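You operate a simulated robot arm through the tools that you are given. There is no shell and no other tool. Be economical: measure what you need, move in short steps, check, and stop when the job is done.

You are at the controls of a simulated two-armed robot. One attempt, no reset.

TASK
Take the tea canister and leave it on the worktop over the fridge. Then take the tub with the grey lid on the worktop before the shutter and put it away on the side table. Then fetch the wooden trivet and set it on top of the pastry board. The order counts. Set down upright: tea canister, tub with the grey lid.

It is judged by the outcome, as a careful person would: the job done as asked, and still so three seconds after it is handed in. It fails if anything else is knocked over, pushed out of place, dropped, spilled or broken. Lids that push on must go on centred and level and be pressed home; caps that screw on are set level and turned clockwise until they are tight.

THE ROBOT
Two 7-joint arms with vacuum grippers on one trunk, on a base that drives. Base frame: it is fixed to the floor where the robot stands at the start and does not move with it; the origin is under the middle of the robot, x ahead of it, y to its left, z up. Units: mm, degrees, N and s.
The left shoulder is at the start at [70, 174, 1229], the right one opposite. With the tool pointing down near the work surface each hand reaches from about 320 to 800 mm from the robot's upright axis, wherever it stands, measured 20 degrees to its own side. Places, roughly: pastry board [-1000, 1250, 1000]; side table [-300, -3000, 800]; tub with the grey lid [500, 1500, 1000]; wooden trivet [-1000, 1000, 1000]; worktop over the fridge [-900, 700, 900]. Payload 3.5 kg a hand.
Tool frame (each hand has its own): the origin (TCP) lies in the middle of the cups' lips, and z points out of the cups. The gripper has 2 cups of 32 mm across, covering 32 by 80 mm (tool x, y); the bellows give 10 mm. With the vacuum on, a cup seals on a smooth face that it is pressed against (1 to 4 N); it does not hold porous or soft things. The pull reaches 76 N.
Orientation is that of the tool frame in the base frame, as [roll, pitch, yaw] about the fixed x, y, z axes, in that order (R = Rz(yaw) Ry(pitch) Rx(roll)). With the cups facing straight down, the tool's x points along the base's -x, its y along +y and its z along -z.

THE INTERFACE
- The arms move only by the tool step_arm. It takes "left_increments", "right_increments" or both (then of equal length, played together; a hand with none holds still); each is text: rows parted by semicolons, each of 6 numbers parted by spaces: the shift along the tool's x, y, z in units of 50 mm (1.0 is 50 mm), then the turn, a rotation vector about the tool's x, y, z in units of 5 degrees (1.0 is 5 degrees). In form: tx ty tz ax ay az; .... A call has 1 to 20 rows; each row shifts and turns the commanded pose from where the row before left it, along the tool's axes as they then stand. "left_suction" and "right_suction" are, for a hand that has rows, the vacuum: 1 switches it on, 0 off, set as the call begins (left out, the last holds). A call with a number of a shift or a turn outside -1 to 1 is refused whole. Rows are played at 5 a second. More than 50 mm and 8.6 degrees between two rows, or a gripper value outside its range, and nothing of the call is played. Where a pose cannot be reached the arm comes as near as it can. A force on the tool above 40 N (or 10 N above the force at the start of the call, whichever is more), or a blocked arm, ends the call early, and 0.2 s more pass. The pull builds up within a second once a cup has sealed. Time passes only in rows, and 0.2 s behind the last, so rows that do not move give it time. It gives the time, the measured TCP pose, the force on the tool (base axes) and the pull of the vacuum at its end, in the units of the frame above (readings bear some noise), with the torque about the TCP (base axes, N m) and any sound that the robot's microphone picked up.
- Cameras (640 x 400 px; columns grow to the right, rows downward): "scene" is now at [67.8, 73.8, 1523]; the picture's right is [0.97, -0.24, -0.00], its down [-0.19, -0.75, -0.63] and it looks along [0.15, 0.61, -0.78] (base axes); focal length 214 px, centre (320, 200). "left" rides on the left gripper at [74, -19, -110] in its tool frame; the picture's right is [0.25, 0.97, 0.00], its down [-0.77, 0.20, -0.60] and it looks along [-0.58, 0.15, 0.80] (tool axes); focal length 218 px, centre (320, 200). "right" rides on the right gripper at [74, 19, -110] in its tool frame; the picture's right is [-0.25, 0.97, 0.00], its down [-0.77, -0.20, -0.60] and it looks along [-0.58, -0.15, 0.80] (tool axes); focal length 218 px, centre (320, 200). There is no depth. A picture from a camera that has moved, and an enlarged one, comes with that camera's place and axes in the base frame and with its lens.
- snapshot(camera): a new picture of that camera. It takes no simulated time.
- raise_lower(by): slides the trunk up (or, below 0, down) by that many mm; the arms and the scene camera ride with it, the base frame stays. It gives what a move gives, with no picture.
- steer(legs): drives the robot by 1 to 6 legs, each [ahead, turn to the left] in mm and degrees, along the robot's own axes; the way and the turn of a leg run together, so that a leg with both is an arc; at most 1500 mm and 180 degrees a leg. The arms and the cameras ride along, it lands a little off, and it stops where it bumps. It gives what a move gives.
- turn_head(pan, tilt): turns the head with the scene camera to pan (to the left, within 86 degrees either way) and tilt (down, from -29 to 69), counted from straight ahead of the robot. It gives what a move gives.
- enlarge(camera, box): a new picture of the part [left, top, right, bottom] of that camera's present view, enlarged. It takes no simulated time.
- finish_job(): hands the job in; it is judged then, once.

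Go step by step. Nothing tells you exact positions but the pictures and the camera data: compare them with the known pose of the tool, close in by small moves and look again before you grip or let go. The budget is 165 turns and 122 pictures, counting those below and the enlarged ones. Unless the task says otherwise, let go and move clear before handing in, and close with one line.

The tools are called as a command line: name --argument value ..., lists and objects as JSON in quotes. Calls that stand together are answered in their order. step_arm: Moves the arms, as the interface text tells. Its arguments: {"type":"object","properties":{"left_increments":{"type":"string"},"left_suction":{"type":"number"},"right_increments":{"type":"string"},"right_suction":{"type":"number"}},"required":[]} The other tools are called the same way: raise_lower (by) slides the trunk up or down; steer (legs) drives the base; turn_head (pan, tilt) turns the head that bears the scene camera; snapshot (camera) takes a picture; enlarge (camera, box) takes an enlarged picture of a part of a camera's view; finish_job () hands the job in.

At the start:

```text
t: 0.0
left_tcp_pos: [410.2, 484.0, 1106.7]
left_tcp_rot: [-179.9, 0.0, 180.0]
left_ft_force: [0.8, 0.2, -0.4]
left_moment: [0.01, -0.01, 0.03]
left_pull: 0.0
right_tcp_pos: [527.2, 42.3, 1161.7]
right_tcp_rot: [-180.0, 0.0, -180.0]
right_ft_force: [0.3, -0.6, 0.7]
right_moment: [0.02, 0.0, -0.01]
right_pull: 0.1
trunk travel left (down, up): [-725.0, 115.0]
robot x, y, heading: [-1.1, -4.5, -0.1]
head pan, tilt: [76.0, 51.1]
```

scene: 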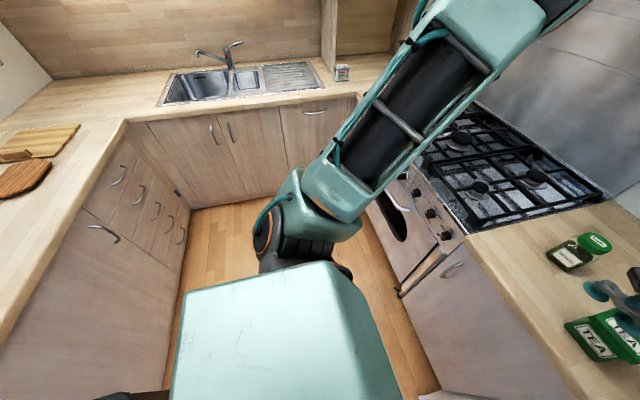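
right: 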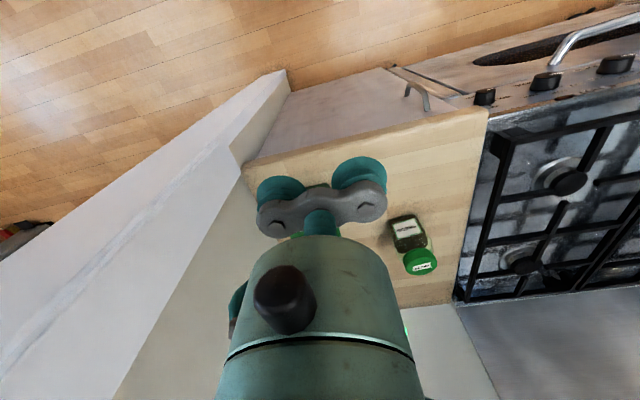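
left: 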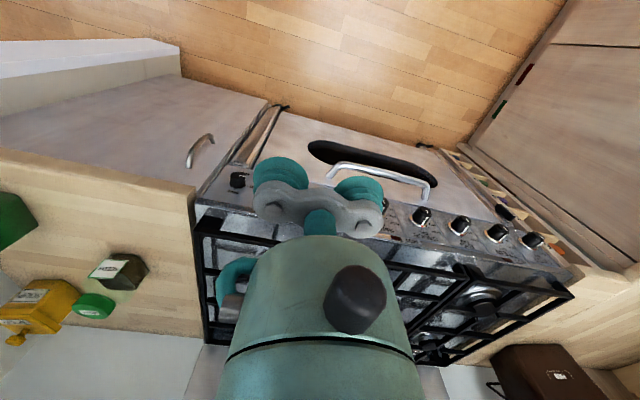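

I see a galley kitchen with the hob ahead-left and a green TEA canister near the right hand. First I look around.

turn_head --pan 10 --tilt 50

snapshot --camera "scene"

turn_head --pan 86 --tilt 30

snapshot --camera "scene"

turn_head --pan -80 --tilt 30

snapshot --camera "scene"

```text
t: 1.4
left_tcp_pos: [410.7, 484.0, 1104.9]
left_tcp_rot: [179.9, 0.0, -179.9]
left_ft_force: [0.7, 0.6, 0.6]
left_moment: [0.01, -0.01, 0.0]
left_pull: 0.0
right_tcp_pos: [528.4, 42.4, 1162.4]
right_tcp_rot: [-179.9, 0.0, -180.0]
right_ft_force: [0.5, 0.5, 0.0]
right_moment: [0.04, 0.03, -0.02]
right_pull: 0.1
trunk travel left (down, up): [-725.0, 115.0]
robot x, y, heading: [-1.5, -0.3, -0.1]
head pan, tilt: [10.0, 50.0]
```

```text
118 pictures are left
camera scene: at [125.3, 13.5, 1524.4], right [0.17, -0.98, 0.0], down [-0.75, -0.13, -0.64], along [0.63, 0.11, -0.77], focal length 214 px, centre (320, 200)
```

scene: 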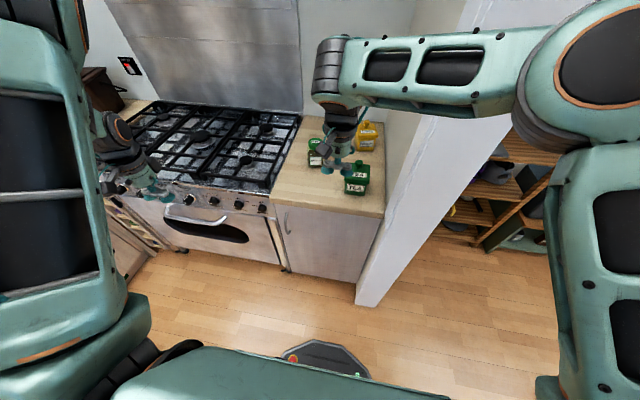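

```text
t: 2.9
left_tcp_pos: [409.8, 484.8, 1105.6]
left_tcp_rot: [-179.9, -0.1, -179.9]
left_ft_force: [-0.4, -0.2, 0.4]
left_moment: [-0.03, -0.03, -0.05]
left_pull: 0.1
right_tcp_pos: [527.7, 41.6, 1161.8]
right_tcp_rot: [-180.0, 0.0, 180.0]
right_ft_force: [-1.1, -0.3, 0.1]
right_moment: [0.01, -0.02, 0.03]
right_pull: 0.1
trunk travel left (down, up): [-725.0, 115.0]
robot x, y, heading: [0.2, -1.5, 0.1]
head pan, tilt: [85.9, 30.0]
```

```text
117 pictures are left
camera scene: at [55.9, 90.3, 1553.9], right [1.0, -0.07, 0.0], down [-0.04, -0.5, -0.87], along [0.06, 0.86, -0.5], focal length 214 px, centre (320, 200)
```

scene: 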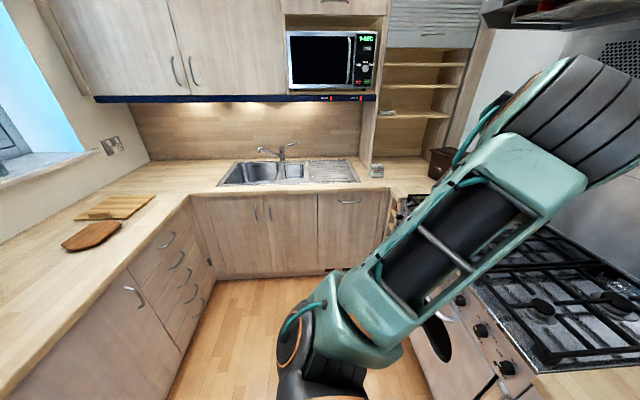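

```text
t: 5.4
left_tcp_pos: [407.9, 484.8, 1105.8]
left_tcp_rot: [179.9, 0.0, -180.0]
left_ft_force: [0.0, -0.9, -0.5]
left_moment: [-0.02, -0.01, -0.03]
left_pull: 0.1
right_tcp_pos: [527.9, 41.9, 1161.8]
right_tcp_rot: [180.0, -0.1, -180.0]
right_ft_force: [-1.1, 0.0, -0.2]
right_moment: [0.0, 0.0, 0.0]
right_pull: 0.0
trunk travel left (down, up): [-725.0, 115.0]
robot x, y, heading: [-4.2, 1.4, -0.2]
head pan, tilt: [-80.0, 30.0]
```

```text
116 pictures are left
camera scene: at [65.2, -89.0, 1554.0], right [-0.98, -0.17, 0.0], down [-0.09, 0.49, -0.87], along [0.15, -0.85, -0.5], focal length 214 px, centre (320, 200)
```

scene: 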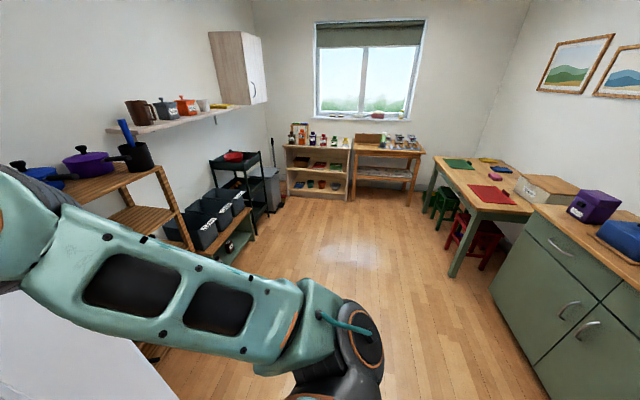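

The side table is at the far end; the tub is near the shutter by the sink. I'll take enlarged views.

enlarge --camera "scene" --box '[260, 110, 460, 235]'

turn_head --pan 70 --tilt 30

enlarge --camera "scene" --box '[220, 100, 380, 200]'

turn_head --pan 0 --tilt 50

enlarge --camera "scene" --box '[200, 80, 360, 220]'

enlarge --camera "right" --box '[160, 60, 520, 360]'

enlarge --camera "left" --box '[0, 170, 260, 360]'

```text
3.20 times, centred on (360, 172) of scene
camera zoom: at [65.2, -89.0, 1554.0], right [-0.98, -0.17, 0.0], down [-0.09, 0.49, -0.87], along [0.15, -0.85, -0.5], focal length 686 px, centre (192, 288)
```

zoom: 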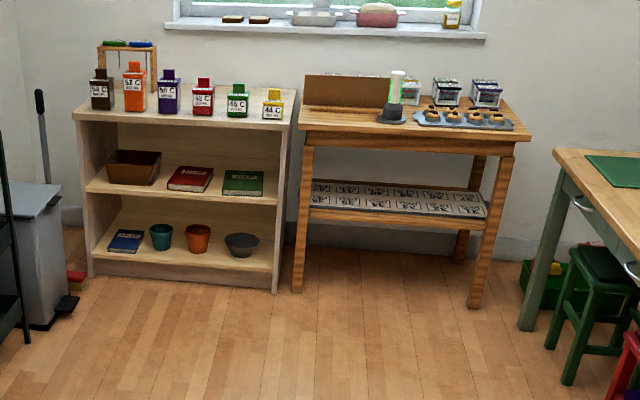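

```text
t: 7.7
left_tcp_pos: [409.2, 485.3, 1105.9]
left_tcp_rot: [-180.0, 0.1, 179.9]
left_ft_force: [-0.6, -0.1, -0.3]
left_moment: [0.0, -0.01, 0.01]
left_pull: 0.1
right_tcp_pos: [527.7, 42.1, 1160.6]
right_tcp_rot: [180.0, 0.0, -180.0]
right_ft_force: [-1.1, 0.3, -0.3]
right_moment: [0.04, -0.03, -0.05]
right_pull: 0.0
trunk travel left (down, up): [-725.0, 115.0]
robot x, y, heading: [3.5, -0.9, 0.0]
head pan, tilt: [70.0, 30.0]
```

```text
4.00 times, centred on (300, 150) of scene
camera zoom: at [80.4, 85.0, 1554.0], right [0.94, -0.34, 0.0], down [-0.17, -0.47, -0.87], along [0.3, 0.81, -0.5], focal length 858 px, centre (400, 400)
```

zoom: 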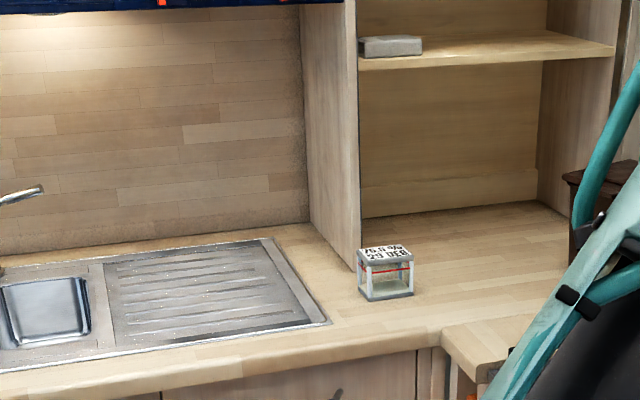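

```text
t: 9.1
left_tcp_pos: [409.2, 485.6, 1105.1]
left_tcp_rot: [179.9, 0.0, 180.0]
left_ft_force: [0.3, -0.3, 0.7]
left_moment: [-0.03, 0.0, 0.0]
left_pull: 0.0
right_tcp_pos: [528.5, 40.9, 1161.5]
right_tcp_rot: [-180.0, 0.1, 180.0]
right_ft_force: [0.3, 0.6, 0.3]
right_moment: [0.01, -0.02, -0.01]
right_pull: 0.0
trunk travel left (down, up): [-725.0, 115.0]
robot x, y, heading: [1.2, 3.6, -0.0]
head pan, tilt: [0.0, 50.0]
```

```text
2.86 times, centred on (280, 150) of scene
camera zoom: at [126.5, 0.1, 1524.5], right [0.0, -1.0, 0.0], down [-0.77, 0.0, -0.64], along [0.64, 0.0, -0.77], focal length 613 px, centre (434, 343)
```

zoom: 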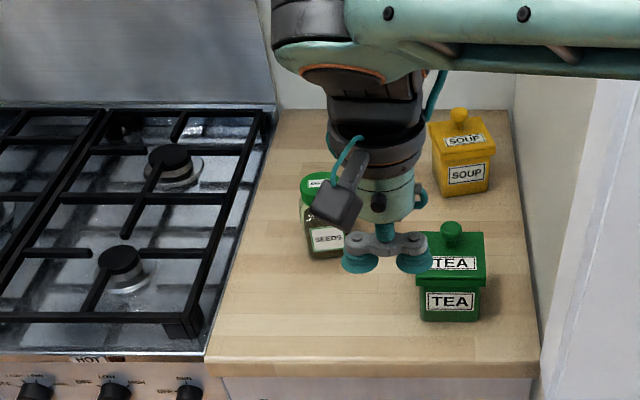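

```text
1.33 times, centred on (340, 210) of right
camera zoom: at [454.1, 61.4, 1272.0], right [0.25, 0.97, 0.0], down [0.77, -0.2, 0.6], along [0.58, -0.15, -0.8], focal length 291 px, centre (293, 187)
```

zoom: 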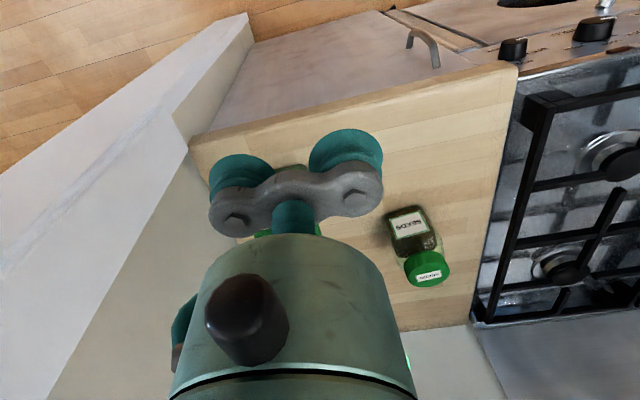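

```text
2.11 times, centred on (130, 265) of left
camera zoom: at [336.9, 465.8, 1217.2], right [-0.25, 0.97, 0.0], down [0.77, 0.2, 0.6], along [0.58, 0.15, -0.8], focal length 460 px, centre (720, 63)
```

zoom: 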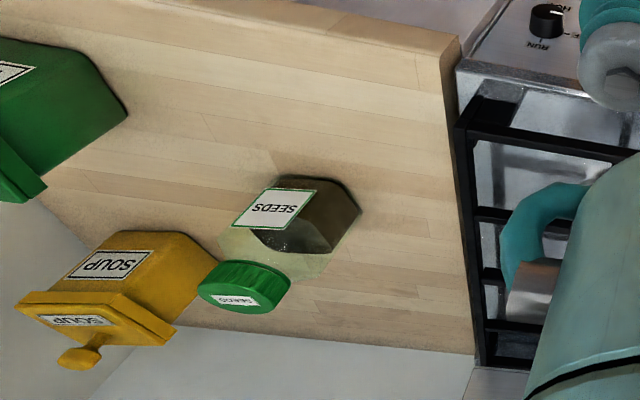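

The tea canister is roughly 80 mm square with its front face near x=677, y=-21. I'll back the right hand off to see it clearly.

step_arm --right_increments "1 0 -0.5 0 0 0;1 0 -0.5 0 0 0;1 0 0 0 0 0;0.5 0 0 0 0 0"

snapshot --camera "right"

enlarge --camera "scene" --box '[270, 100, 370, 190]'

```text
refused: row 1 steps farther than a row can; nothing moved
```

```text
110 pictures are left
camera right: at [454.1, 61.4, 1272.0], right [0.25, 0.97, 0.0], down [0.77, -0.2, 0.6], along [0.58, -0.15, -0.8], focal length 218 px, centre (320, 200)
```

right: 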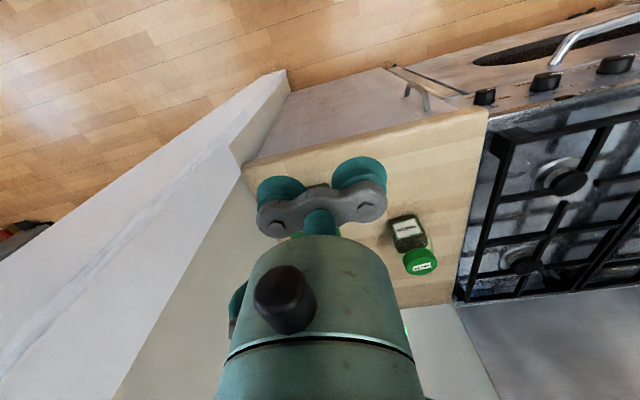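

```text
4.44 times, centred on (320, 145) of scene
camera zoom: at [126.5, 0.1, 1524.5], right [0.0, -1.0, 0.0], down [-0.77, 0.0, -0.64], along [0.64, 0.0, -0.77], focal length 953 px, centre (320, 444)
```

zoom: 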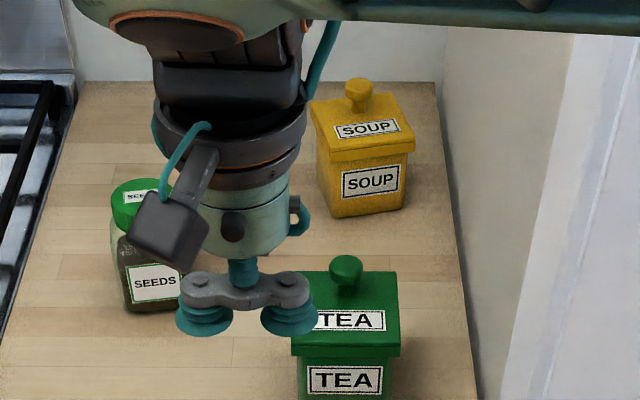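

I'll use smaller diagonal steps.

step_arm --right_increments "0.9 0 -0.4 0 0 0;0.9 0 -0.4 0 0 0;0.9 0 0 0 0 0;0.9 -0.4 0 0 0 0"

enlarge --camera "scene" --box '[260, 110, 420, 210]'

snapshot --camera "right"

```text
t: 10.1
left_tcp_pos: [409.1, 483.8, 1107.7]
left_tcp_rot: [180.0, 0.1, -179.9]
left_ft_force: [-1.2, -0.5, 0.7]
left_moment: [0.03, -0.04, 0.02]
left_pull: 0.0
right_tcp_pos: [346.5, 19.2, 1202.6]
right_tcp_rot: [179.9, 0.1, 179.9]
right_ft_force: [0.0, -0.6, 0.6]
right_moment: [0.0, -0.02, 0.01]
right_pull: 0.1
trunk travel left (down, up): [-725.0, 115.0]
robot x, y, heading: [-0.1, -0.6, -0.0]
head pan, tilt: [0.0, 50.0]
```

```text
4.00 times, centred on (340, 160) of scene
camera zoom: at [123.6, -2.6, 1524.7], right [0.0, -1.0, 0.0], down [-0.76, 0.0, -0.64], along [0.64, 0.0, -0.76], focal length 858 px, centre (240, 360)
```

zoom: 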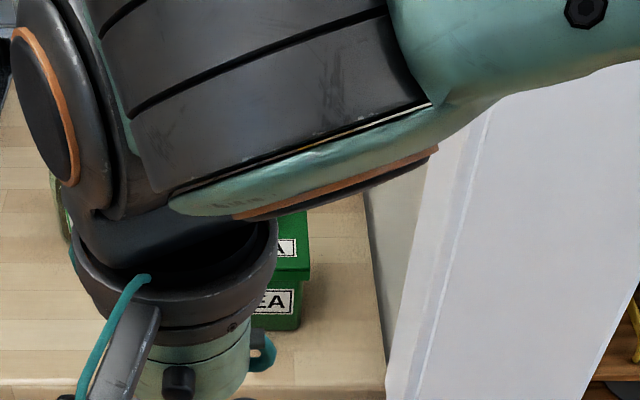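

```text
107 pictures are left
camera right: at [271.8, 39.5, 1312.2], right [0.25, 0.97, 0.0], down [0.77, -0.2, 0.61], along [0.59, -0.15, -0.8], focal length 218 px, centre (320, 200)
```

right: 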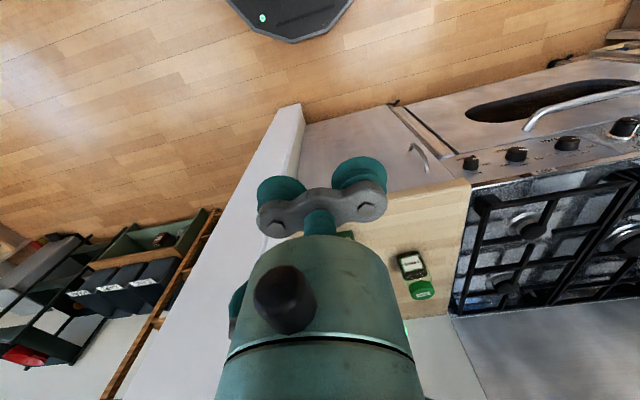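

The lid overhangs the body, so I'll grip the body's front face with a horizontal tool and the two cups set diagonally. I rotate the right hand to point ahead while high up.

step_arm --right_increments "-0.8 0 0 0 -1 0;-0.8 0 0 0 -1 0;0 0 0 0 -1 0;0 0 0 0 -1 0;0 0 0 0 -1 0;0 0 0 0 -1 0;0 0 0 0 -1 0;0 0 0 0 -1 0;0 0 0 0 -1 0;0 0 0 0 -1 0;0 0 0 0 -1 0;0 0 0 0 -1 0;0 0 0 0 -1 0;0 0 0 0 -1 0;0 0 0 0 -1 0;0 0 0 0 -1 0;0 0 0 0 -1 0;0 0 0 0 -1 0"

```text
t: 13.9
left_tcp_pos: [410.9, 485.3, 1106.9]
left_tcp_rot: [179.9, -0.1, -180.0]
left_ft_force: [0.1, -0.8, 0.4]
left_moment: [0.01, 0.03, 0.02]
left_pull: 0.1
right_tcp_pos: [466.7, -15.8, 1270.8]
right_tcp_rot: [144.0, 83.9, 142.8]
right_ft_force: [1.0, 0.1, 0.2]
right_moment: [0.01, -0.03, 0.02]
right_pull: 0.1
right hand out of reach, approached as far as the arm can: row 15, 16, 17, 18
trunk travel left (down, up): [-725.0, 115.0]
robot x, y, heading: [-0.7, 0.8, 0.2]
head pan, tilt: [0.0, 50.0]
```

step_arm --right_increments "0 0 0.9 0 0 0;0 0 0.9 0 0 0;0 0 0.4 0 0 0;0 0 0 0 0 1;0 0 0 0 0 1;0 0 0 0 0 1;0 0 0 0 0 1;0 0 0 0 0 1;0 0 0 0 0 1;0 0 0 0 0 1;0 0 0 0 0 1;0 0 0 0 0 1;0 0 0 0 0 1;0 0 0 0 0 1;0 0 0 0 0 1;0 0 0 0 0 1;0 0 0 0 0 1"

snapshot --camera "scene"

```text
t: 17.5
left_tcp_pos: [410.6, 484.2, 1105.7]
left_tcp_rot: [-180.0, 0.0, 179.9]
left_ft_force: [-0.4, 0.7, 0.4]
left_moment: [-0.05, 0.01, 0.01]
left_pull: 0.0
right_tcp_pos: [569.1, -13.0, 1297.0]
right_tcp_rot: [89.7, 18.5, 89.3]
right_ft_force: [0.0, -0.6, -1.1]
right_moment: [0.0, 0.03, -0.03]
right_pull: 0.0
trunk travel left (down, up): [-725.0, 115.0]
robot x, y, heading: [-2.5, -3.0, -0.2]
head pan, tilt: [0.0, 50.0]
```

```text
106 pictures are left
camera scene: at [126.4, 0.1, 1524.4], right [0.0, -1.0, 0.0], down [-0.77, 0.0, -0.64], along [0.64, 0.0, -0.77], focal length 214 px, centre (320, 200)
```

scene: 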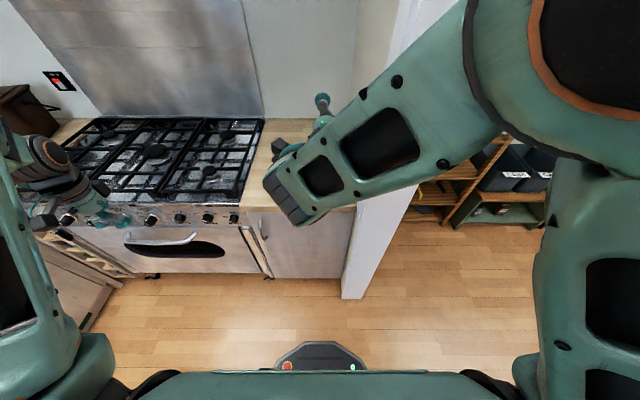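

Rolling works; the tool now points +x. I continue the roll to 140°.

step_arm --right_increments "0 0 0 0 0 1;0 0 0 0 0 1;0 0 0 0 0 1;0 0 0 0 0 1;0 0 0 0 0 1;0 0 0 0 0 1;0 0 0 0 0 1;0 0 0 0 0 1;0 0 0 0 0 1;0 0 0 0 0 1;0 0 0 0 0 1;0 0 0 0 0 1;0 0 0 0 0 1;0 0 0 0 0 1"

snapshot --camera "right"

```text
t: 20.5
left_tcp_pos: [411.0, 484.9, 1107.0]
left_tcp_rot: [-180.0, -0.1, -180.0]
left_ft_force: [-0.3, -0.5, -0.2]
left_moment: [0.04, 0.02, 0.0]
left_pull: 0.0
right_tcp_pos: [596.2, -5.4, 1308.2]
right_tcp_rot: [90.4, -50.0, 89.9]
right_ft_force: [0.3, -0.6, 0.9]
right_moment: [-0.04, -0.01, -0.03]
right_pull: 0.2
right hand out of reach, approached as far as the arm can: row 12, 13, 14
trunk travel left (down, up): [-725.0, 115.0]
robot x, y, heading: [0.4, -2.8, 0.1]
head pan, tilt: [0.0, 50.0]
```

```text
105 pictures are left
camera right: at [486.2, 27.9, 1376.7], right [0.0, -0.9, 0.43], down [-0.61, -0.34, -0.72], along [0.8, -0.26, -0.55], focal length 218 px, centre (320, 200)
```

right: 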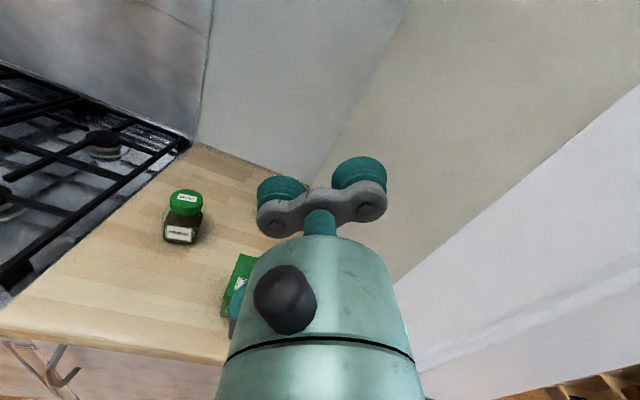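

step_arm --right_increments "-0.76 -0.64 0 0 0 0;-0.76 -0.64 0 0 0 0;-0.76 -0.64 0 0 0 0;-0.76 -0.64 0 0 0 0"

snapshot --camera "right"

snapshot --camera "scene"

```text
t: 21.5
left_tcp_pos: [412.3, 485.3, 1104.3]
left_tcp_rot: [180.0, -0.1, 179.8]
left_ft_force: [-0.5, -0.2, -1.5]
left_moment: [0.02, 0.05, 0.0]
left_pull: 0.1
right_tcp_pos: [661.2, -0.6, 1133.4]
right_tcp_rot: [90.2, -50.0, 90.0]
right_ft_force: [0.3, 0.3, -0.1]
right_moment: [0.0, -0.03, 0.01]
right_pull: 0.1
right hand out of reach, approached as far as the arm can: row 1, 2, 3, 4
trunk travel left (down, up): [-725.0, 115.0]
robot x, y, heading: [-2.3, 2.1, -0.2]
head pan, tilt: [0.0, 50.0]
```

```text
104 pictures are left
camera right: at [551.5, 32.1, 1201.8], right [0.0, -0.9, 0.43], down [-0.61, -0.34, -0.72], along [0.8, -0.26, -0.55], focal length 218 px, centre (320, 200)
```

right: 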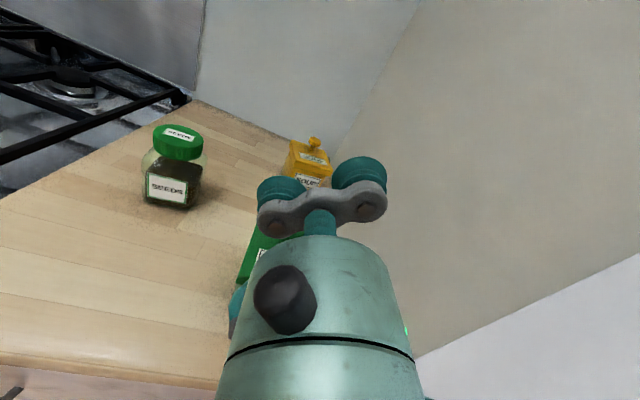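

```text
103 pictures are left
camera scene: at [128.9, 0.3, 1524.3], right [0.0, -1.0, 0.0], down [-0.77, 0.0, -0.64], along [0.64, 0.0, -0.77], focal length 214 px, centre (320, 200)
```

scene: 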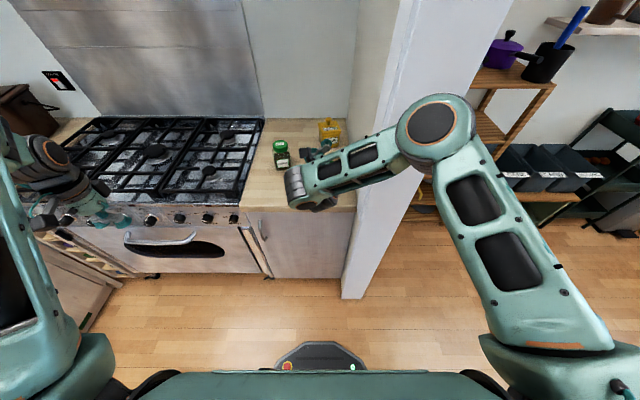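

The arm is too folded at this distance; I'll raise the hand back, then back the robot up 180 mm so the reach suits.

step_arm --right_increments "0.76 0.64 0 0 0 0;0.76 0.64 0 0 0 0;0.76 0.64 0 0 0 0;0.76 0.64 0 0 0 0"

steer --legs '[[-180, 0]]'

step_arm --right_increments "0 0 0.9 0 0 0;0 0 0.9 0 0 0;0 0 0 0 0 0"

```text
t: 22.5
left_tcp_pos: [408.1, 483.7, 1106.0]
left_tcp_rot: [180.0, 0.1, -180.0]
left_ft_force: [-0.7, -1.2, 0.1]
left_moment: [0.0, 0.0, 0.04]
left_pull: 0.0
right_tcp_pos: [656.9, -1.2, 1330.4]
right_tcp_rot: [90.0, -50.0, 90.0]
right_ft_force: [-0.6, 0.3, 0.3]
right_moment: [0.01, 0.01, -0.01]
right_pull: 0.0
trunk travel left (down, up): [-725.0, 115.0]
robot x, y, heading: [0.9, -0.6, 0.1]
head pan, tilt: [0.0, 50.0]
```

```text
t: 24.0
left_tcp_pos: [235.4, 484.7, 1105.4]
left_tcp_rot: [-180.0, -0.2, 179.9]
left_ft_force: [0.7, -0.3, -0.3]
left_moment: [-0.02, 0.05, 0.03]
left_pull: 0.1
right_tcp_pos: [484.1, -3.9, 1327.4]
right_tcp_rot: [90.2, -50.0, 89.7]
right_ft_force: [-0.4, -1.2, 0.3]
right_moment: [0.02, 0.02, -0.01]
right_pull: 0.0
trunk travel left (down, up): [-725.0, 115.0]
robot x, y, heading: [-175.2, -0.4, 0.1]
head pan, tilt: [0.0, 50.0]
```

```text
t: 24.8
left_tcp_pos: [232.5, 484.7, 1107.2]
left_tcp_rot: [179.9, 0.0, 179.8]
left_ft_force: [-0.9, 0.0, 0.5]
left_moment: [-0.01, -0.02, 0.02]
left_pull: 0.0
right_tcp_pos: [569.3, -4.0, 1330.6]
right_tcp_rot: [89.8, -50.0, 89.9]
right_ft_force: [-0.1, -1.2, 0.4]
right_moment: [0.0, 0.01, 0.0]
right_pull: 0.1
trunk travel left (down, up): [-725.0, 115.0]
robot x, y, heading: [-179.0, 2.9, -0.0]
head pan, tilt: [0.0, 50.0]
```

Good, reachable now. Descend in front of the canister.

step_arm --right_increments "-0.76 -0.64 0 0 0 0;-0.76 -0.64 0 0 0 0;-0.76 -0.64 0 0 0 0;-0.76 -0.64 0 0 0 0;-0.76 -0.64 0 0 0 0;-0.76 -0.64 0 0 0 0;-0.17 0.2 0 0 0 0"

snapshot --camera "right"

snapshot --camera "scene"

```text
t: 26.4
left_tcp_pos: [233.7, 483.8, 1106.0]
left_tcp_rot: [180.0, 0.0, 179.8]
left_ft_force: [0.3, 0.0, 0.2]
left_moment: [0.01, -0.04, 0.01]
left_pull: 0.1
right_tcp_pos: [569.3, -18.0, 1031.4]
right_tcp_rot: [90.0, -50.0, 89.8]
right_ft_force: [-0.3, 0.3, -0.1]
right_moment: [0.03, 0.03, 0.01]
right_pull: 0.0
trunk travel left (down, up): [-725.0, 115.0]
robot x, y, heading: [-176.5, -2.4, -0.4]
head pan, tilt: [0.0, 50.0]
```

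```text
102 pictures are left
camera right: at [459.1, 15.8, 1100.5], right [0.0, -0.9, 0.43], down [-0.61, -0.34, -0.72], along [0.8, -0.26, -0.55], focal length 218 px, centre (320, 200)
```

right: 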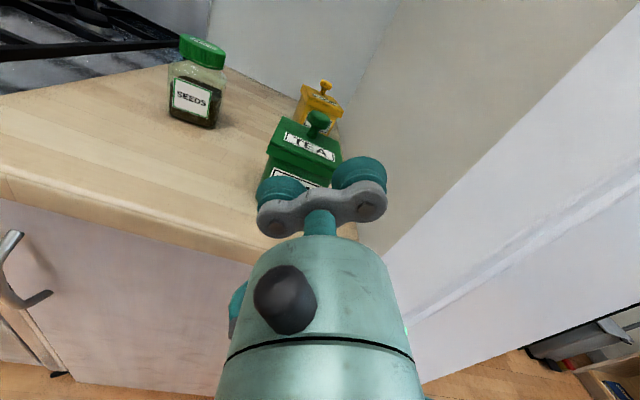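

```text
101 pictures are left
camera scene: at [-51.8, -1.5, 1524.5], right [0.0, -1.0, 0.0], down [-0.77, 0.0, -0.64], along [0.64, 0.0, -0.77], focal length 214 px, centre (320, 200)
```

scene: 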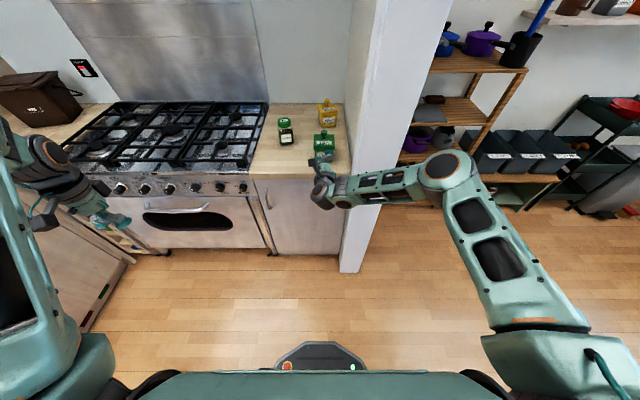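

The right forearm would come near the wall end, so I'll use the left arm (mirrored) instead. The right arm lifts and unrolls as the left one orients.

step_arm --left_increments "-0.9 0 0 0 -1 0;-0.9 0 0 0 -1 0;-0.9 0 0 0 -1 0;-0.6 0 -0.6 0 -1 0;-0.6 0 -0.6 0 -1 0;0 0 0 0 -1 0;0 0 0 0 -1 0;0 0 0 0 -1 0;0 0 0 0 -1 0;0 0 0 0 -1 0;0 0 0 0 -1 0;0 0 0 0 -1 0;0 0 0 0 -1 0;0 0 0 0 -1 0;0 0 0 0 -1 0;0 0 0 0 -1 0;0 0 0 0 -1 0;0 0 0 0 -1 0" --right_increments "0.76 0.64 0 0 0 0;0.76 0.64 0 0 0 0;0.76 0.64 0 0 0 0;0.76 0.64 0 0 0 0;0 0 -0.9 0 0 0;0 0 0 0 0 -1;0 0 0 0 0 -1;0 0 0 0 0 -1;0 0 0 0 0 -1;0 0 0 0 0 -1;0 0 0 0 0 -1;0 0 0 0 0 -1;0 0 0 0 0 -1;0 0 0 0 0 -1;0 0 0 0 0 -1;0 0 0 0 0 -1;0 0 0 0 0 -1;0 0 0 0 0 -1"

step_arm --left_increments "0 0 0 0 0 -1;0 0 0 0 0 -1;0 0 0 0 0 -1;0 0 0 0 0 -1;0 0 0 0 0 -1;0 0 0 0 0 -1;0 0 0 0 0 -1;0 0 0 0 0 -1;0 0 0 0 0 -1;0 0 0 0 0 -1;0 0 0 0 0 -1;0 0 0 0 0 -1;0 0 0 0 0 -1;0 0 0 0 0 -1;0 0 0 0 0 -1" --right_increments "0 0 0 0 0 -1;0 0 0 0 0 -1;0 0 0 0 0 -1;0 0 0 0 0 -1;0 0 0 0 0 -1;0 0 0 0 0 -1;0 0 0 0 0 -1;0 0 0 0 0 -1;0 0 0 0 0 -1;0 0 0 0 0 -1;0 0 0 0 0 -1;0 0 0 0 0 -1;0 0 0 0 0 -1;0 0 0 0 0 -1;0 0 0 0 0 -1"

```text
t: 30.2
left_tcp_pos: [409.8, 484.4, 1193.4]
left_tcp_rot: [-42.6, 89.9, -42.7]
left_ft_force: [0.6, 0.3, -0.4]
left_moment: [-0.04, -0.02, -0.01]
left_pull: 0.1
right_tcp_pos: [528.1, -14.4, 1229.9]
right_tcp_rot: [90.1, 15.2, 89.8]
right_ft_force: [0.2, 0.1, 0.1]
right_moment: [0.01, -0.02, 0.02]
right_pull: 0.1
trunk travel left (down, up): [-725.0, 115.0]
robot x, y, heading: [-175.8, 0.7, -0.4]
head pan, tilt: [0.0, 50.0]
```

```text
t: 33.4
left_tcp_pos: [407.2, 484.4, 1194.1]
left_tcp_rot: [-90.0, 14.8, -90.2]
left_ft_force: [-0.3, -0.5, 0.6]
left_moment: [-0.03, 0.0, 0.02]
left_pull: 0.1
right_tcp_pos: [526.7, -15.8, 1230.6]
right_tcp_rot: [-102.9, 89.9, -103.0]
right_ft_force: [-0.2, -0.6, 0.0]
right_moment: [0.04, -0.05, -0.01]
right_pull: 0.1
trunk travel left (down, up): [-725.0, 115.0]
robot x, y, heading: [-178.8, 1.1, -0.4]
head pan, tilt: [0.0, 50.0]
```

step_arm --left_increments "0 0 0 0 0 -1;0 0 0 0 0 -1;0 0 0 0 0 -1;0 0 0 0 0 -1;0 0 0 0 0 -1;0 0 0 0 0 -1;0 0 0 0 0 -1;0 0 0 0 0 -1;0 0 0 0 0 -1;0 0 0 0 0 -1;0 0 0 0 0 -1;0 0 0 0 0 -1;0 0 0 0 0 -1;0 0 0 0 0 0;0 0 0 0 0 0;0 0 0 0 0 0;0 0 0 0 0 0;0 0 0 0 0 0;0 0 0 0 0 0;0 0 0 0 0 0" --right_increments "0 0 0 0 1 0;0 0 0 0 1 0;0 0 0 0 1 0;0 0 0 0 1 0;0 0 0 0 1 0;0 0 0 0 1 0;0 0 0 0 1 0;0 0 0 0 1 0;0 0 0 0 1 0;0 0 0 0 1 0;0 0 0 0 1 0;0 0 0 0 1 0;0 -0.6 0 0 1 0;0 -0.6 0 0 1 0;0 -0.6 0 0 1 0;0 -0.6 0 0 1 0;0 -0.6 0 0 1 0;0.7 -0.6 0 0 1 0;0.9 0 0 0 0 0;0.9 0 0 0 0 0"

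snapshot --camera "scene"

snapshot --camera "left"

```text
t: 36.9
left_tcp_pos: [403.8, 487.1, 1191.6]
left_tcp_rot: [-89.9, -50.1, -90.1]
left_ft_force: [0.2, 0.3, -0.5]
left_moment: [0.03, 0.0, -0.03]
left_pull: 0.0
right_tcp_pos: [522.7, -126.9, 1232.4]
right_tcp_rot: [-180.0, 9.2, -178.9]
right_ft_force: [0.3, 0.6, -0.7]
right_moment: [0.03, -0.02, 0.01]
right_pull: 0.0
trunk travel left (down, up): [-725.0, 115.0]
robot x, y, heading: [-180.3, -1.7, 0.1]
head pan, tilt: [0.0, 50.0]
stopped in row 17 (right hand): the force on the tool passed its limit (the readings are from after the stop); the commanded pose is now the measured one
```

```text
100 pictures are left
camera scene: at [-52.6, 3.3, 1524.5], right [0.0, -1.0, 0.0], down [-0.77, 0.0, -0.64], along [0.64, 0.0, -0.77], focal length 214 px, centre (320, 200)
```

scene: 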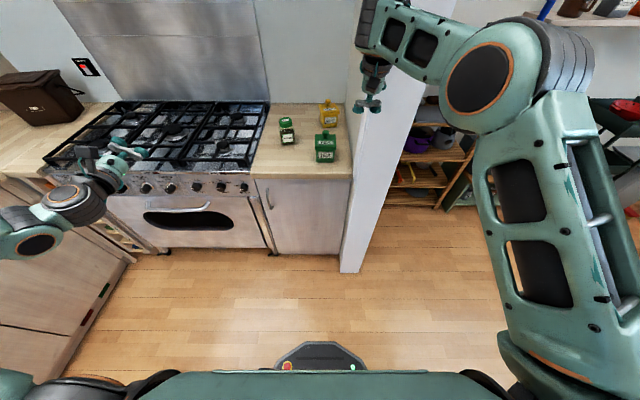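

```text
99 pictures are left
camera left: at [294.8, 455.0, 1262.1], right [0.0, -0.9, -0.43], down [-0.6, 0.34, -0.72], along [0.8, 0.26, -0.55], focal length 218 px, centre (320, 200)
```

left: 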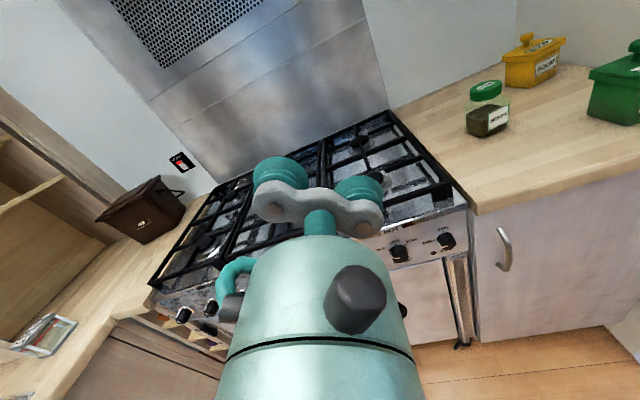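

The right hand brushed the wall; I back it off, and look closely at the canister.

step_arm --right_increments "0 0.5 0 0 0 0;0.9 0 0 0 0 0;0.9 0 0 0 0.6 0;0.9 -0.3 0 0 0.9 0;0.9 -0.3 0 0 0 0;0 -0.9 0 0 0 0;0 -0.9 0 0 0 0"

enlarge --camera "scene" --box '[290, 115, 354, 175]'

```text
t: 38.5
left_tcp_pos: [406.0, 483.1, 1193.7]
left_tcp_rot: [-90.0, -50.0, -90.2]
left_ft_force: [0.6, -0.3, -0.3]
left_moment: [-0.01, 0.01, -0.01]
left_pull: 0.1
right_tcp_pos: [348.0, -227.1, 1211.2]
right_tcp_rot: [179.8, 1.7, -179.0]
right_ft_force: [-0.6, -0.1, 0.7]
right_moment: [-0.02, 0.05, -0.03]
right_pull: 0.0
trunk travel left (down, up): [-725.0, 115.0]
robot x, y, heading: [-176.4, -2.6, -0.2]
head pan, tilt: [0.0, 50.0]
```

```text
6.67 times, centred on (322, 145) of scene
camera zoom: at [-50.8, -0.9, 1524.4], right [0.0, -1.0, 0.0], down [-0.77, 0.0, -0.64], along [0.64, 0.0, -0.77], focal length 1430 px, centre (307, 567)
```

zoom: 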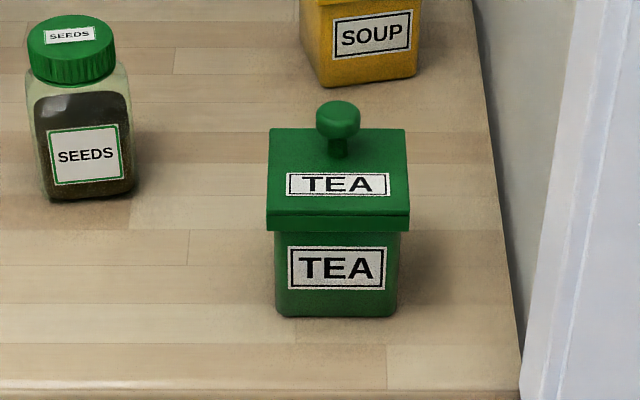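

Canister: front face x≈672, y from -60 to +19, body z 910–982. I bring the left hand across at height, then lower it.

step_arm --left_increments "0.64 0.76 0 0 0 0;0.64 0.76 0 0 0 0;0.64 0.76 0 0 0 0;0.64 0.76 0 0 0 0;0.64 0.76 0 0 0 0;0.64 0.76 0 0 0 0;0.64 0.76 0 0 0 0;0.64 0.76 0 0 0 0;0.64 0.76 0 0 0 0;0.64 0.76 0 0 0 0;0 0 0.9 0 0 0;0 0 0.9 0 0 0;0 0 0.9 0 0 0"

snapshot --camera "scene"

```text
t: 41.3
left_tcp_pos: [540.0, 25.2, 1195.7]
left_tcp_rot: [-90.0, -49.8, -90.0]
left_ft_force: [0.8, -0.5, 0.1]
left_moment: [-0.01, -0.04, 0.09]
left_pull: 0.1
left hand out of reach, approached as far as the arm can: row 6, 7
right_tcp_pos: [349.3, -229.7, 1212.3]
right_tcp_rot: [179.6, 1.7, -179.0]
right_ft_force: [-0.3, -0.7, 0.1]
right_moment: [0.01, -0.01, 0.01]
right_pull: 0.0
trunk travel left (down, up): [-725.0, 115.0]
robot x, y, heading: [-179.6, -0.9, 0.2]
head pan, tilt: [0.0, 50.0]
```

```text
97 pictures are left
camera scene: at [-51.0, -3.2, 1524.5], right [0.0, -1.0, 0.0], down [-0.77, 0.0, -0.64], along [0.64, 0.0, -0.77], focal length 214 px, centre (320, 200)
```

scene: 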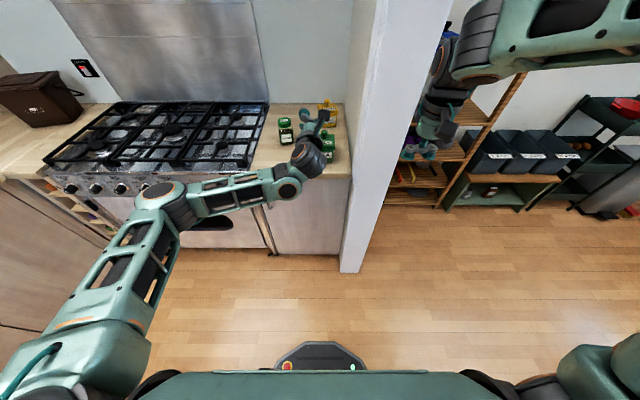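

step_arm --left_increments "0.58 0.69 0 0 0 0;-0.76 0.64 0 0 0 0;-0.76 0.64 0 0 0 0;-0.76 0.64 0 0 0 0;-0.76 0.64 0 0 0 0;0 0 0.8 0 0 0;-0.4 0.34 0 0 0 0"

snapshot --camera "left"

snapshot --camera "scene"

```text
t: 42.9
left_tcp_pos: [580.3, -17.4, 967.3]
left_tcp_rot: [-90.0, -50.0, -90.1]
left_ft_force: [-0.6, -0.6, 0.8]
left_moment: [-0.01, 0.02, -0.01]
left_pull: 0.0
right_tcp_pos: [347.8, -226.9, 1212.5]
right_tcp_rot: [179.7, 1.7, -179.0]
right_ft_force: [-0.2, 0.2, 0.3]
right_moment: [0.0, 0.02, -0.01]
right_pull: 0.0
trunk travel left (down, up): [-725.0, 115.0]
robot x, y, heading: [-178.8, 1.6, 0.2]
head pan, tilt: [0.0, 50.0]
```

```text
96 pictures are left
camera left: at [470.2, -50.6, 1038.1], right [0.0, -0.9, -0.43], down [-0.6, 0.34, -0.72], along [0.8, 0.26, -0.55], focal length 218 px, centre (320, 200)
```

left: 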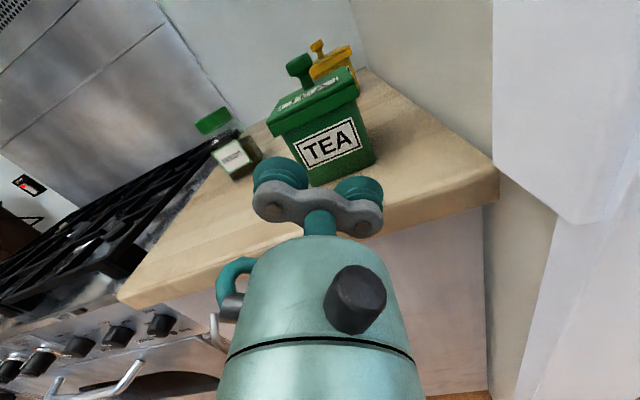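

```text
95 pictures are left
camera scene: at [-51.0, -0.9, 1524.5], right [0.0, -1.0, 0.0], down [-0.77, 0.0, -0.64], along [0.64, 0.0, -0.77], focal length 214 px, centre (320, 200)
```

scene: 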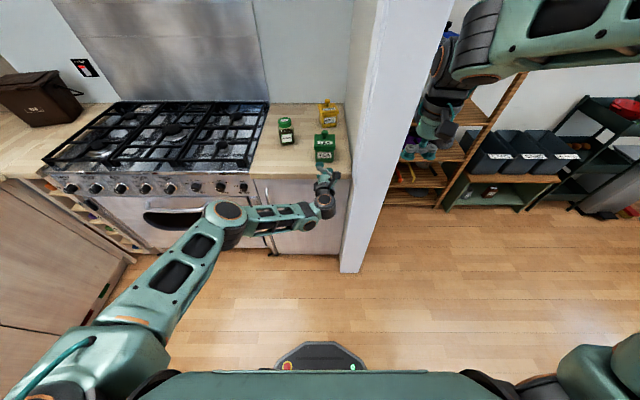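

step_arm --left_increments "-0.267 0.303 0 0 0 0;0 0 0.8 0 0 0;0 0 0.5 0 0 0;0 0 0.2 0 0 0"

snapshot --camera "left"

enlarge --camera "scene" --box '[290, 115, 354, 175]'

```text
t: 43.9
left_tcp_pos: [653.3, -20.1, 949.1]
left_tcp_rot: [-90.0, -49.9, -90.1]
left_ft_force: [1.1, 0.2, -0.2]
left_moment: [-0.02, -0.04, -0.02]
left_pull: 0.0
right_tcp_pos: [347.7, -226.8, 1212.4]
right_tcp_rot: [179.8, 1.7, -179.0]
right_ft_force: [0.8, 0.7, -0.2]
right_moment: [-0.01, -0.02, 0.0]
right_pull: 0.1
trunk travel left (down, up): [-725.0, 115.0]
robot x, y, heading: [-179.3, 0.8, -0.0]
head pan, tilt: [0.0, 50.0]
```

```text
94 pictures are left
camera left: at [543.7, -52.5, 1018.5], right [0.0, -0.9, -0.43], down [-0.6, 0.34, -0.72], along [0.8, 0.26, -0.55], focal length 218 px, centre (320, 200)
```

left: 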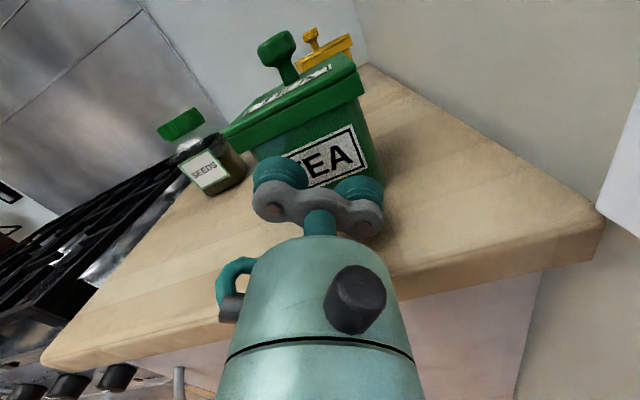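

```text
6.67 times, centred on (322, 145) of scene
camera zoom: at [-51.5, -1.2, 1524.5], right [0.0, -1.0, 0.0], down [-0.77, 0.0, -0.64], along [0.64, 0.0, -0.77], focal length 1430 px, centre (307, 567)
```

zoom: 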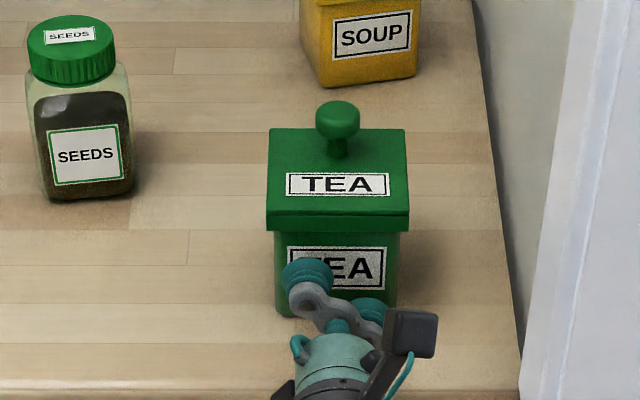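

Alignment looks right. Vacuum on, lower 2 mm, and press gently.

step_arm --left_increments "-0.03 0.026 0.2 0 0 0;0 0 0.08 0 0 0;0 0 0.06 0 0 0;0 0 0.06 0 0 0;0 0 0 0 0 0;0 0 0 0 0 0;0 0 0 0 0 0" --left_suction 1

```text
t: 45.5
left_tcp_pos: [660.1, -19.0, 950.9]
left_tcp_rot: [-90.0, -49.9, -90.0]
left_ft_force: [-0.2, 0.5, 0.0]
left_moment: [0.02, 0.02, -0.01]
left_pull: 0.1
left hand out of reach, approached as far as the arm can: row 1, 3
right_tcp_pos: [347.1, -228.1, 1212.4]
right_tcp_rot: [179.8, 1.7, -179.0]
right_ft_force: [-0.3, 0.6, 0.2]
right_moment: [0.02, 0.02, -0.01]
right_pull: 0.0
trunk travel left (down, up): [-725.0, 115.0]
robot x, y, heading: [-176.6, 2.4, -0.2]
head pan, tilt: [0.0, 50.0]
```

At the reach limit. I'll retract the hand 50 mm, drive 70 mm ahead, and re-approach.

step_arm --left_increments "0 0 -0.9 0 0 0;0 0 -0.9 0 0 0"

steer --legs '[[70, 0]]'

```text
t: 46.1
left_tcp_pos: [569.9, -17.9, 949.4]
left_tcp_rot: [-89.7, -50.0, -90.3]
left_ft_force: [-0.3, -0.5, 0.2]
left_moment: [0.0, -0.02, 0.04]
left_pull: 0.1
right_tcp_pos: [346.4, -227.7, 1213.3]
right_tcp_rot: [179.8, 1.8, -179.0]
right_ft_force: [0.7, 0.0, 0.3]
right_moment: [0.0, -0.05, 0.02]
right_pull: 0.0
trunk travel left (down, up): [-725.0, 115.0]
robot x, y, heading: [-179.6, -1.9, 0.1]
head pan, tilt: [0.0, 50.0]
```

```text
t: 47.1
left_tcp_pos: [635.3, -17.8, 953.1]
left_tcp_rot: [-89.5, -50.1, -90.5]
left_ft_force: [-0.2, 1.0, 0.6]
left_moment: [-0.02, 0.03, -0.01]
left_pull: 0.1
right_tcp_pos: [410.2, -227.3, 1215.9]
right_tcp_rot: [179.8, 2.0, -179.0]
right_ft_force: [0.1, 0.4, 0.1]
right_moment: [-0.04, -0.01, -0.03]
right_pull: 0.1
trunk travel left (down, up): [-725.0, 115.0]
robot x, y, heading: [-107.2, -0.2, 0.0]
head pan, tilt: [0.0, 50.0]
```

step_arm --left_increments "-0.02 0.1 0 0 0 0;0 0 0.3 0 0 0;0 0 0.1 0 0 0"

step_arm --left_increments "0 0 0 0 0 0"

enlarge --camera "scene" --box '[290, 115, 354, 175]'

```text
t: 47.9
left_tcp_pos: [662.9, -20.5, 943.5]
left_tcp_rot: [-90.2, -50.0, -90.0]
left_ft_force: [1.0, 0.2, 0.2]
left_moment: [0.02, 0.0, 0.02]
left_pull: 0.0
right_tcp_pos: [419.0, -225.2, 1211.3]
right_tcp_rot: [179.8, 1.6, -178.9]
right_ft_force: [-0.9, -0.5, -0.2]
right_moment: [0.02, 0.01, 0.01]
right_pull: 0.0
trunk travel left (down, up): [-725.0, 115.0]
robot x, y, heading: [-111.4, 0.6, 0.0]
head pan, tilt: [0.0, 50.0]
```

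```text
t: 48.3
left_tcp_pos: [661.9, -21.3, 943.7]
left_tcp_rot: [-90.2, -50.0, -90.0]
left_ft_force: [0.1, 0.1, 0.7]
left_moment: [0.0, 0.0, -0.06]
left_pull: 0.0
right_tcp_pos: [417.5, -227.1, 1212.0]
right_tcp_rot: [179.8, 1.8, -179.1]
right_ft_force: [-0.2, 0.2, -0.2]
right_moment: [-0.02, 0.01, 0.02]
right_pull: 0.1
trunk travel left (down, up): [-725.0, 115.0]
robot x, y, heading: [-109.9, -2.8, -0.0]
head pan, tilt: [0.0, 50.0]
```

```text
6.67 times, centred on (322, 145) of scene
camera zoom: at [18.6, -0.3, 1524.4], right [0.0, -1.0, 0.0], down [-0.77, 0.0, -0.64], along [0.64, 0.0, -0.77], focal length 1430 px, centre (307, 567)
```

zoom: 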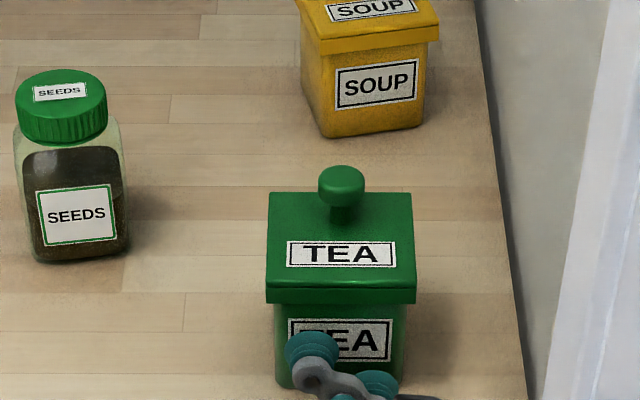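

step_arm --left_increments "0.046 -0.039 0.12 0 0 0;0 0 0.06 0 0 0;0 0 0.06 0 0 0;0 0 0 0 0 0;0 0 0 0 0 0;0 0 0 0 0 0" --left_suction 1

```text
t: 49.7
left_tcp_pos: [671.5, -21.2, 947.1]
left_tcp_rot: [-90.1, -50.0, -90.1]
left_ft_force: [-0.2, -0.3, -0.5]
left_moment: [-0.01, -0.03, 0.04]
left_pull: 0.1
right_tcp_pos: [416.5, -226.2, 1212.8]
right_tcp_rot: [179.8, 1.6, -179.0]
right_ft_force: [0.4, 0.6, -0.3]
right_moment: [-0.02, 0.0, 0.0]
right_pull: 0.1
trunk travel left (down, up): [-725.0, 115.0]
robot x, y, heading: [-109.4, 0.7, 0.0]
head pan, tilt: [0.0, 50.0]
```

step_arm --left_increments "0 0 0.05 0 0 0;0 0 0.05 0 0 0;0 0 0 0 0 0;0 0 0 0 0 0;0 0 0 0 0 0"

```text
t: 50.9
left_tcp_pos: [675.0, -21.5, 947.2]
left_tcp_rot: [-90.0, -49.9, -90.1]
left_ft_force: [-23.7, 1.8, -10.4]
left_moment: [-0.07, 0.35, 0.16]
left_pull: 0.1
right_tcp_pos: [414.6, -225.6, 1213.0]
right_tcp_rot: [179.8, 1.8, -178.9]
right_ft_force: [0.9, 0.2, 1.1]
right_moment: [0.01, 0.01, 0.01]
right_pull: 0.1
trunk travel left (down, up): [-725.0, 115.0]
robot x, y, heading: [-108.2, -2.3, -0.1]
head pan, tilt: [0.0, 50.0]
```

Contact without a seal; I look closely.

enlarge --camera "scene" --box '[300, 135, 350, 180]'

enlarge --camera "left" --box '[200, 80, 420, 250]'

```text
8.89 times, centred on (325, 158) of scene
camera zoom: at [14.9, 0.2, 1524.6], right [0.0, -1.0, 0.0], down [-0.76, 0.0, -0.64], along [0.64, 0.0, -0.76], focal length 1906 px, centre (276, 578)
```

zoom: 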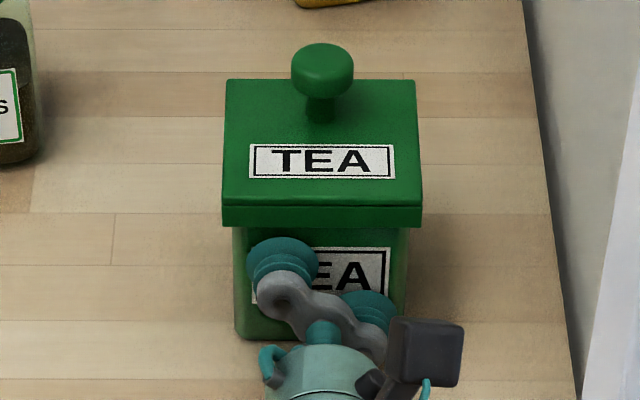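

```text
2.35 times, centred on (310, 165) of left
camera zoom: at [564.7, -53.7, 1016.8], right [0.0, -0.9, -0.43], down [-0.6, 0.34, -0.72], along [0.8, 0.26, -0.55], focal length 514 px, centre (344, 282)
```

zoom: 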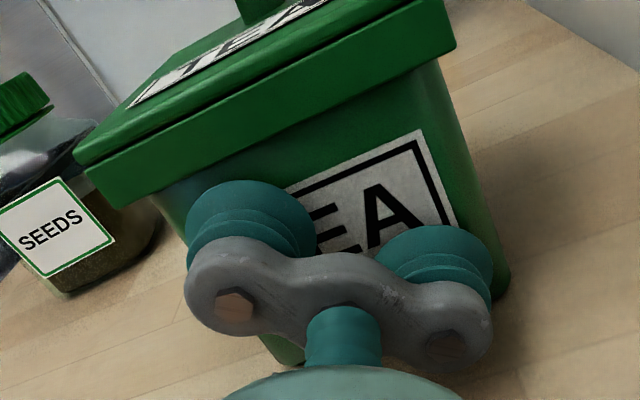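

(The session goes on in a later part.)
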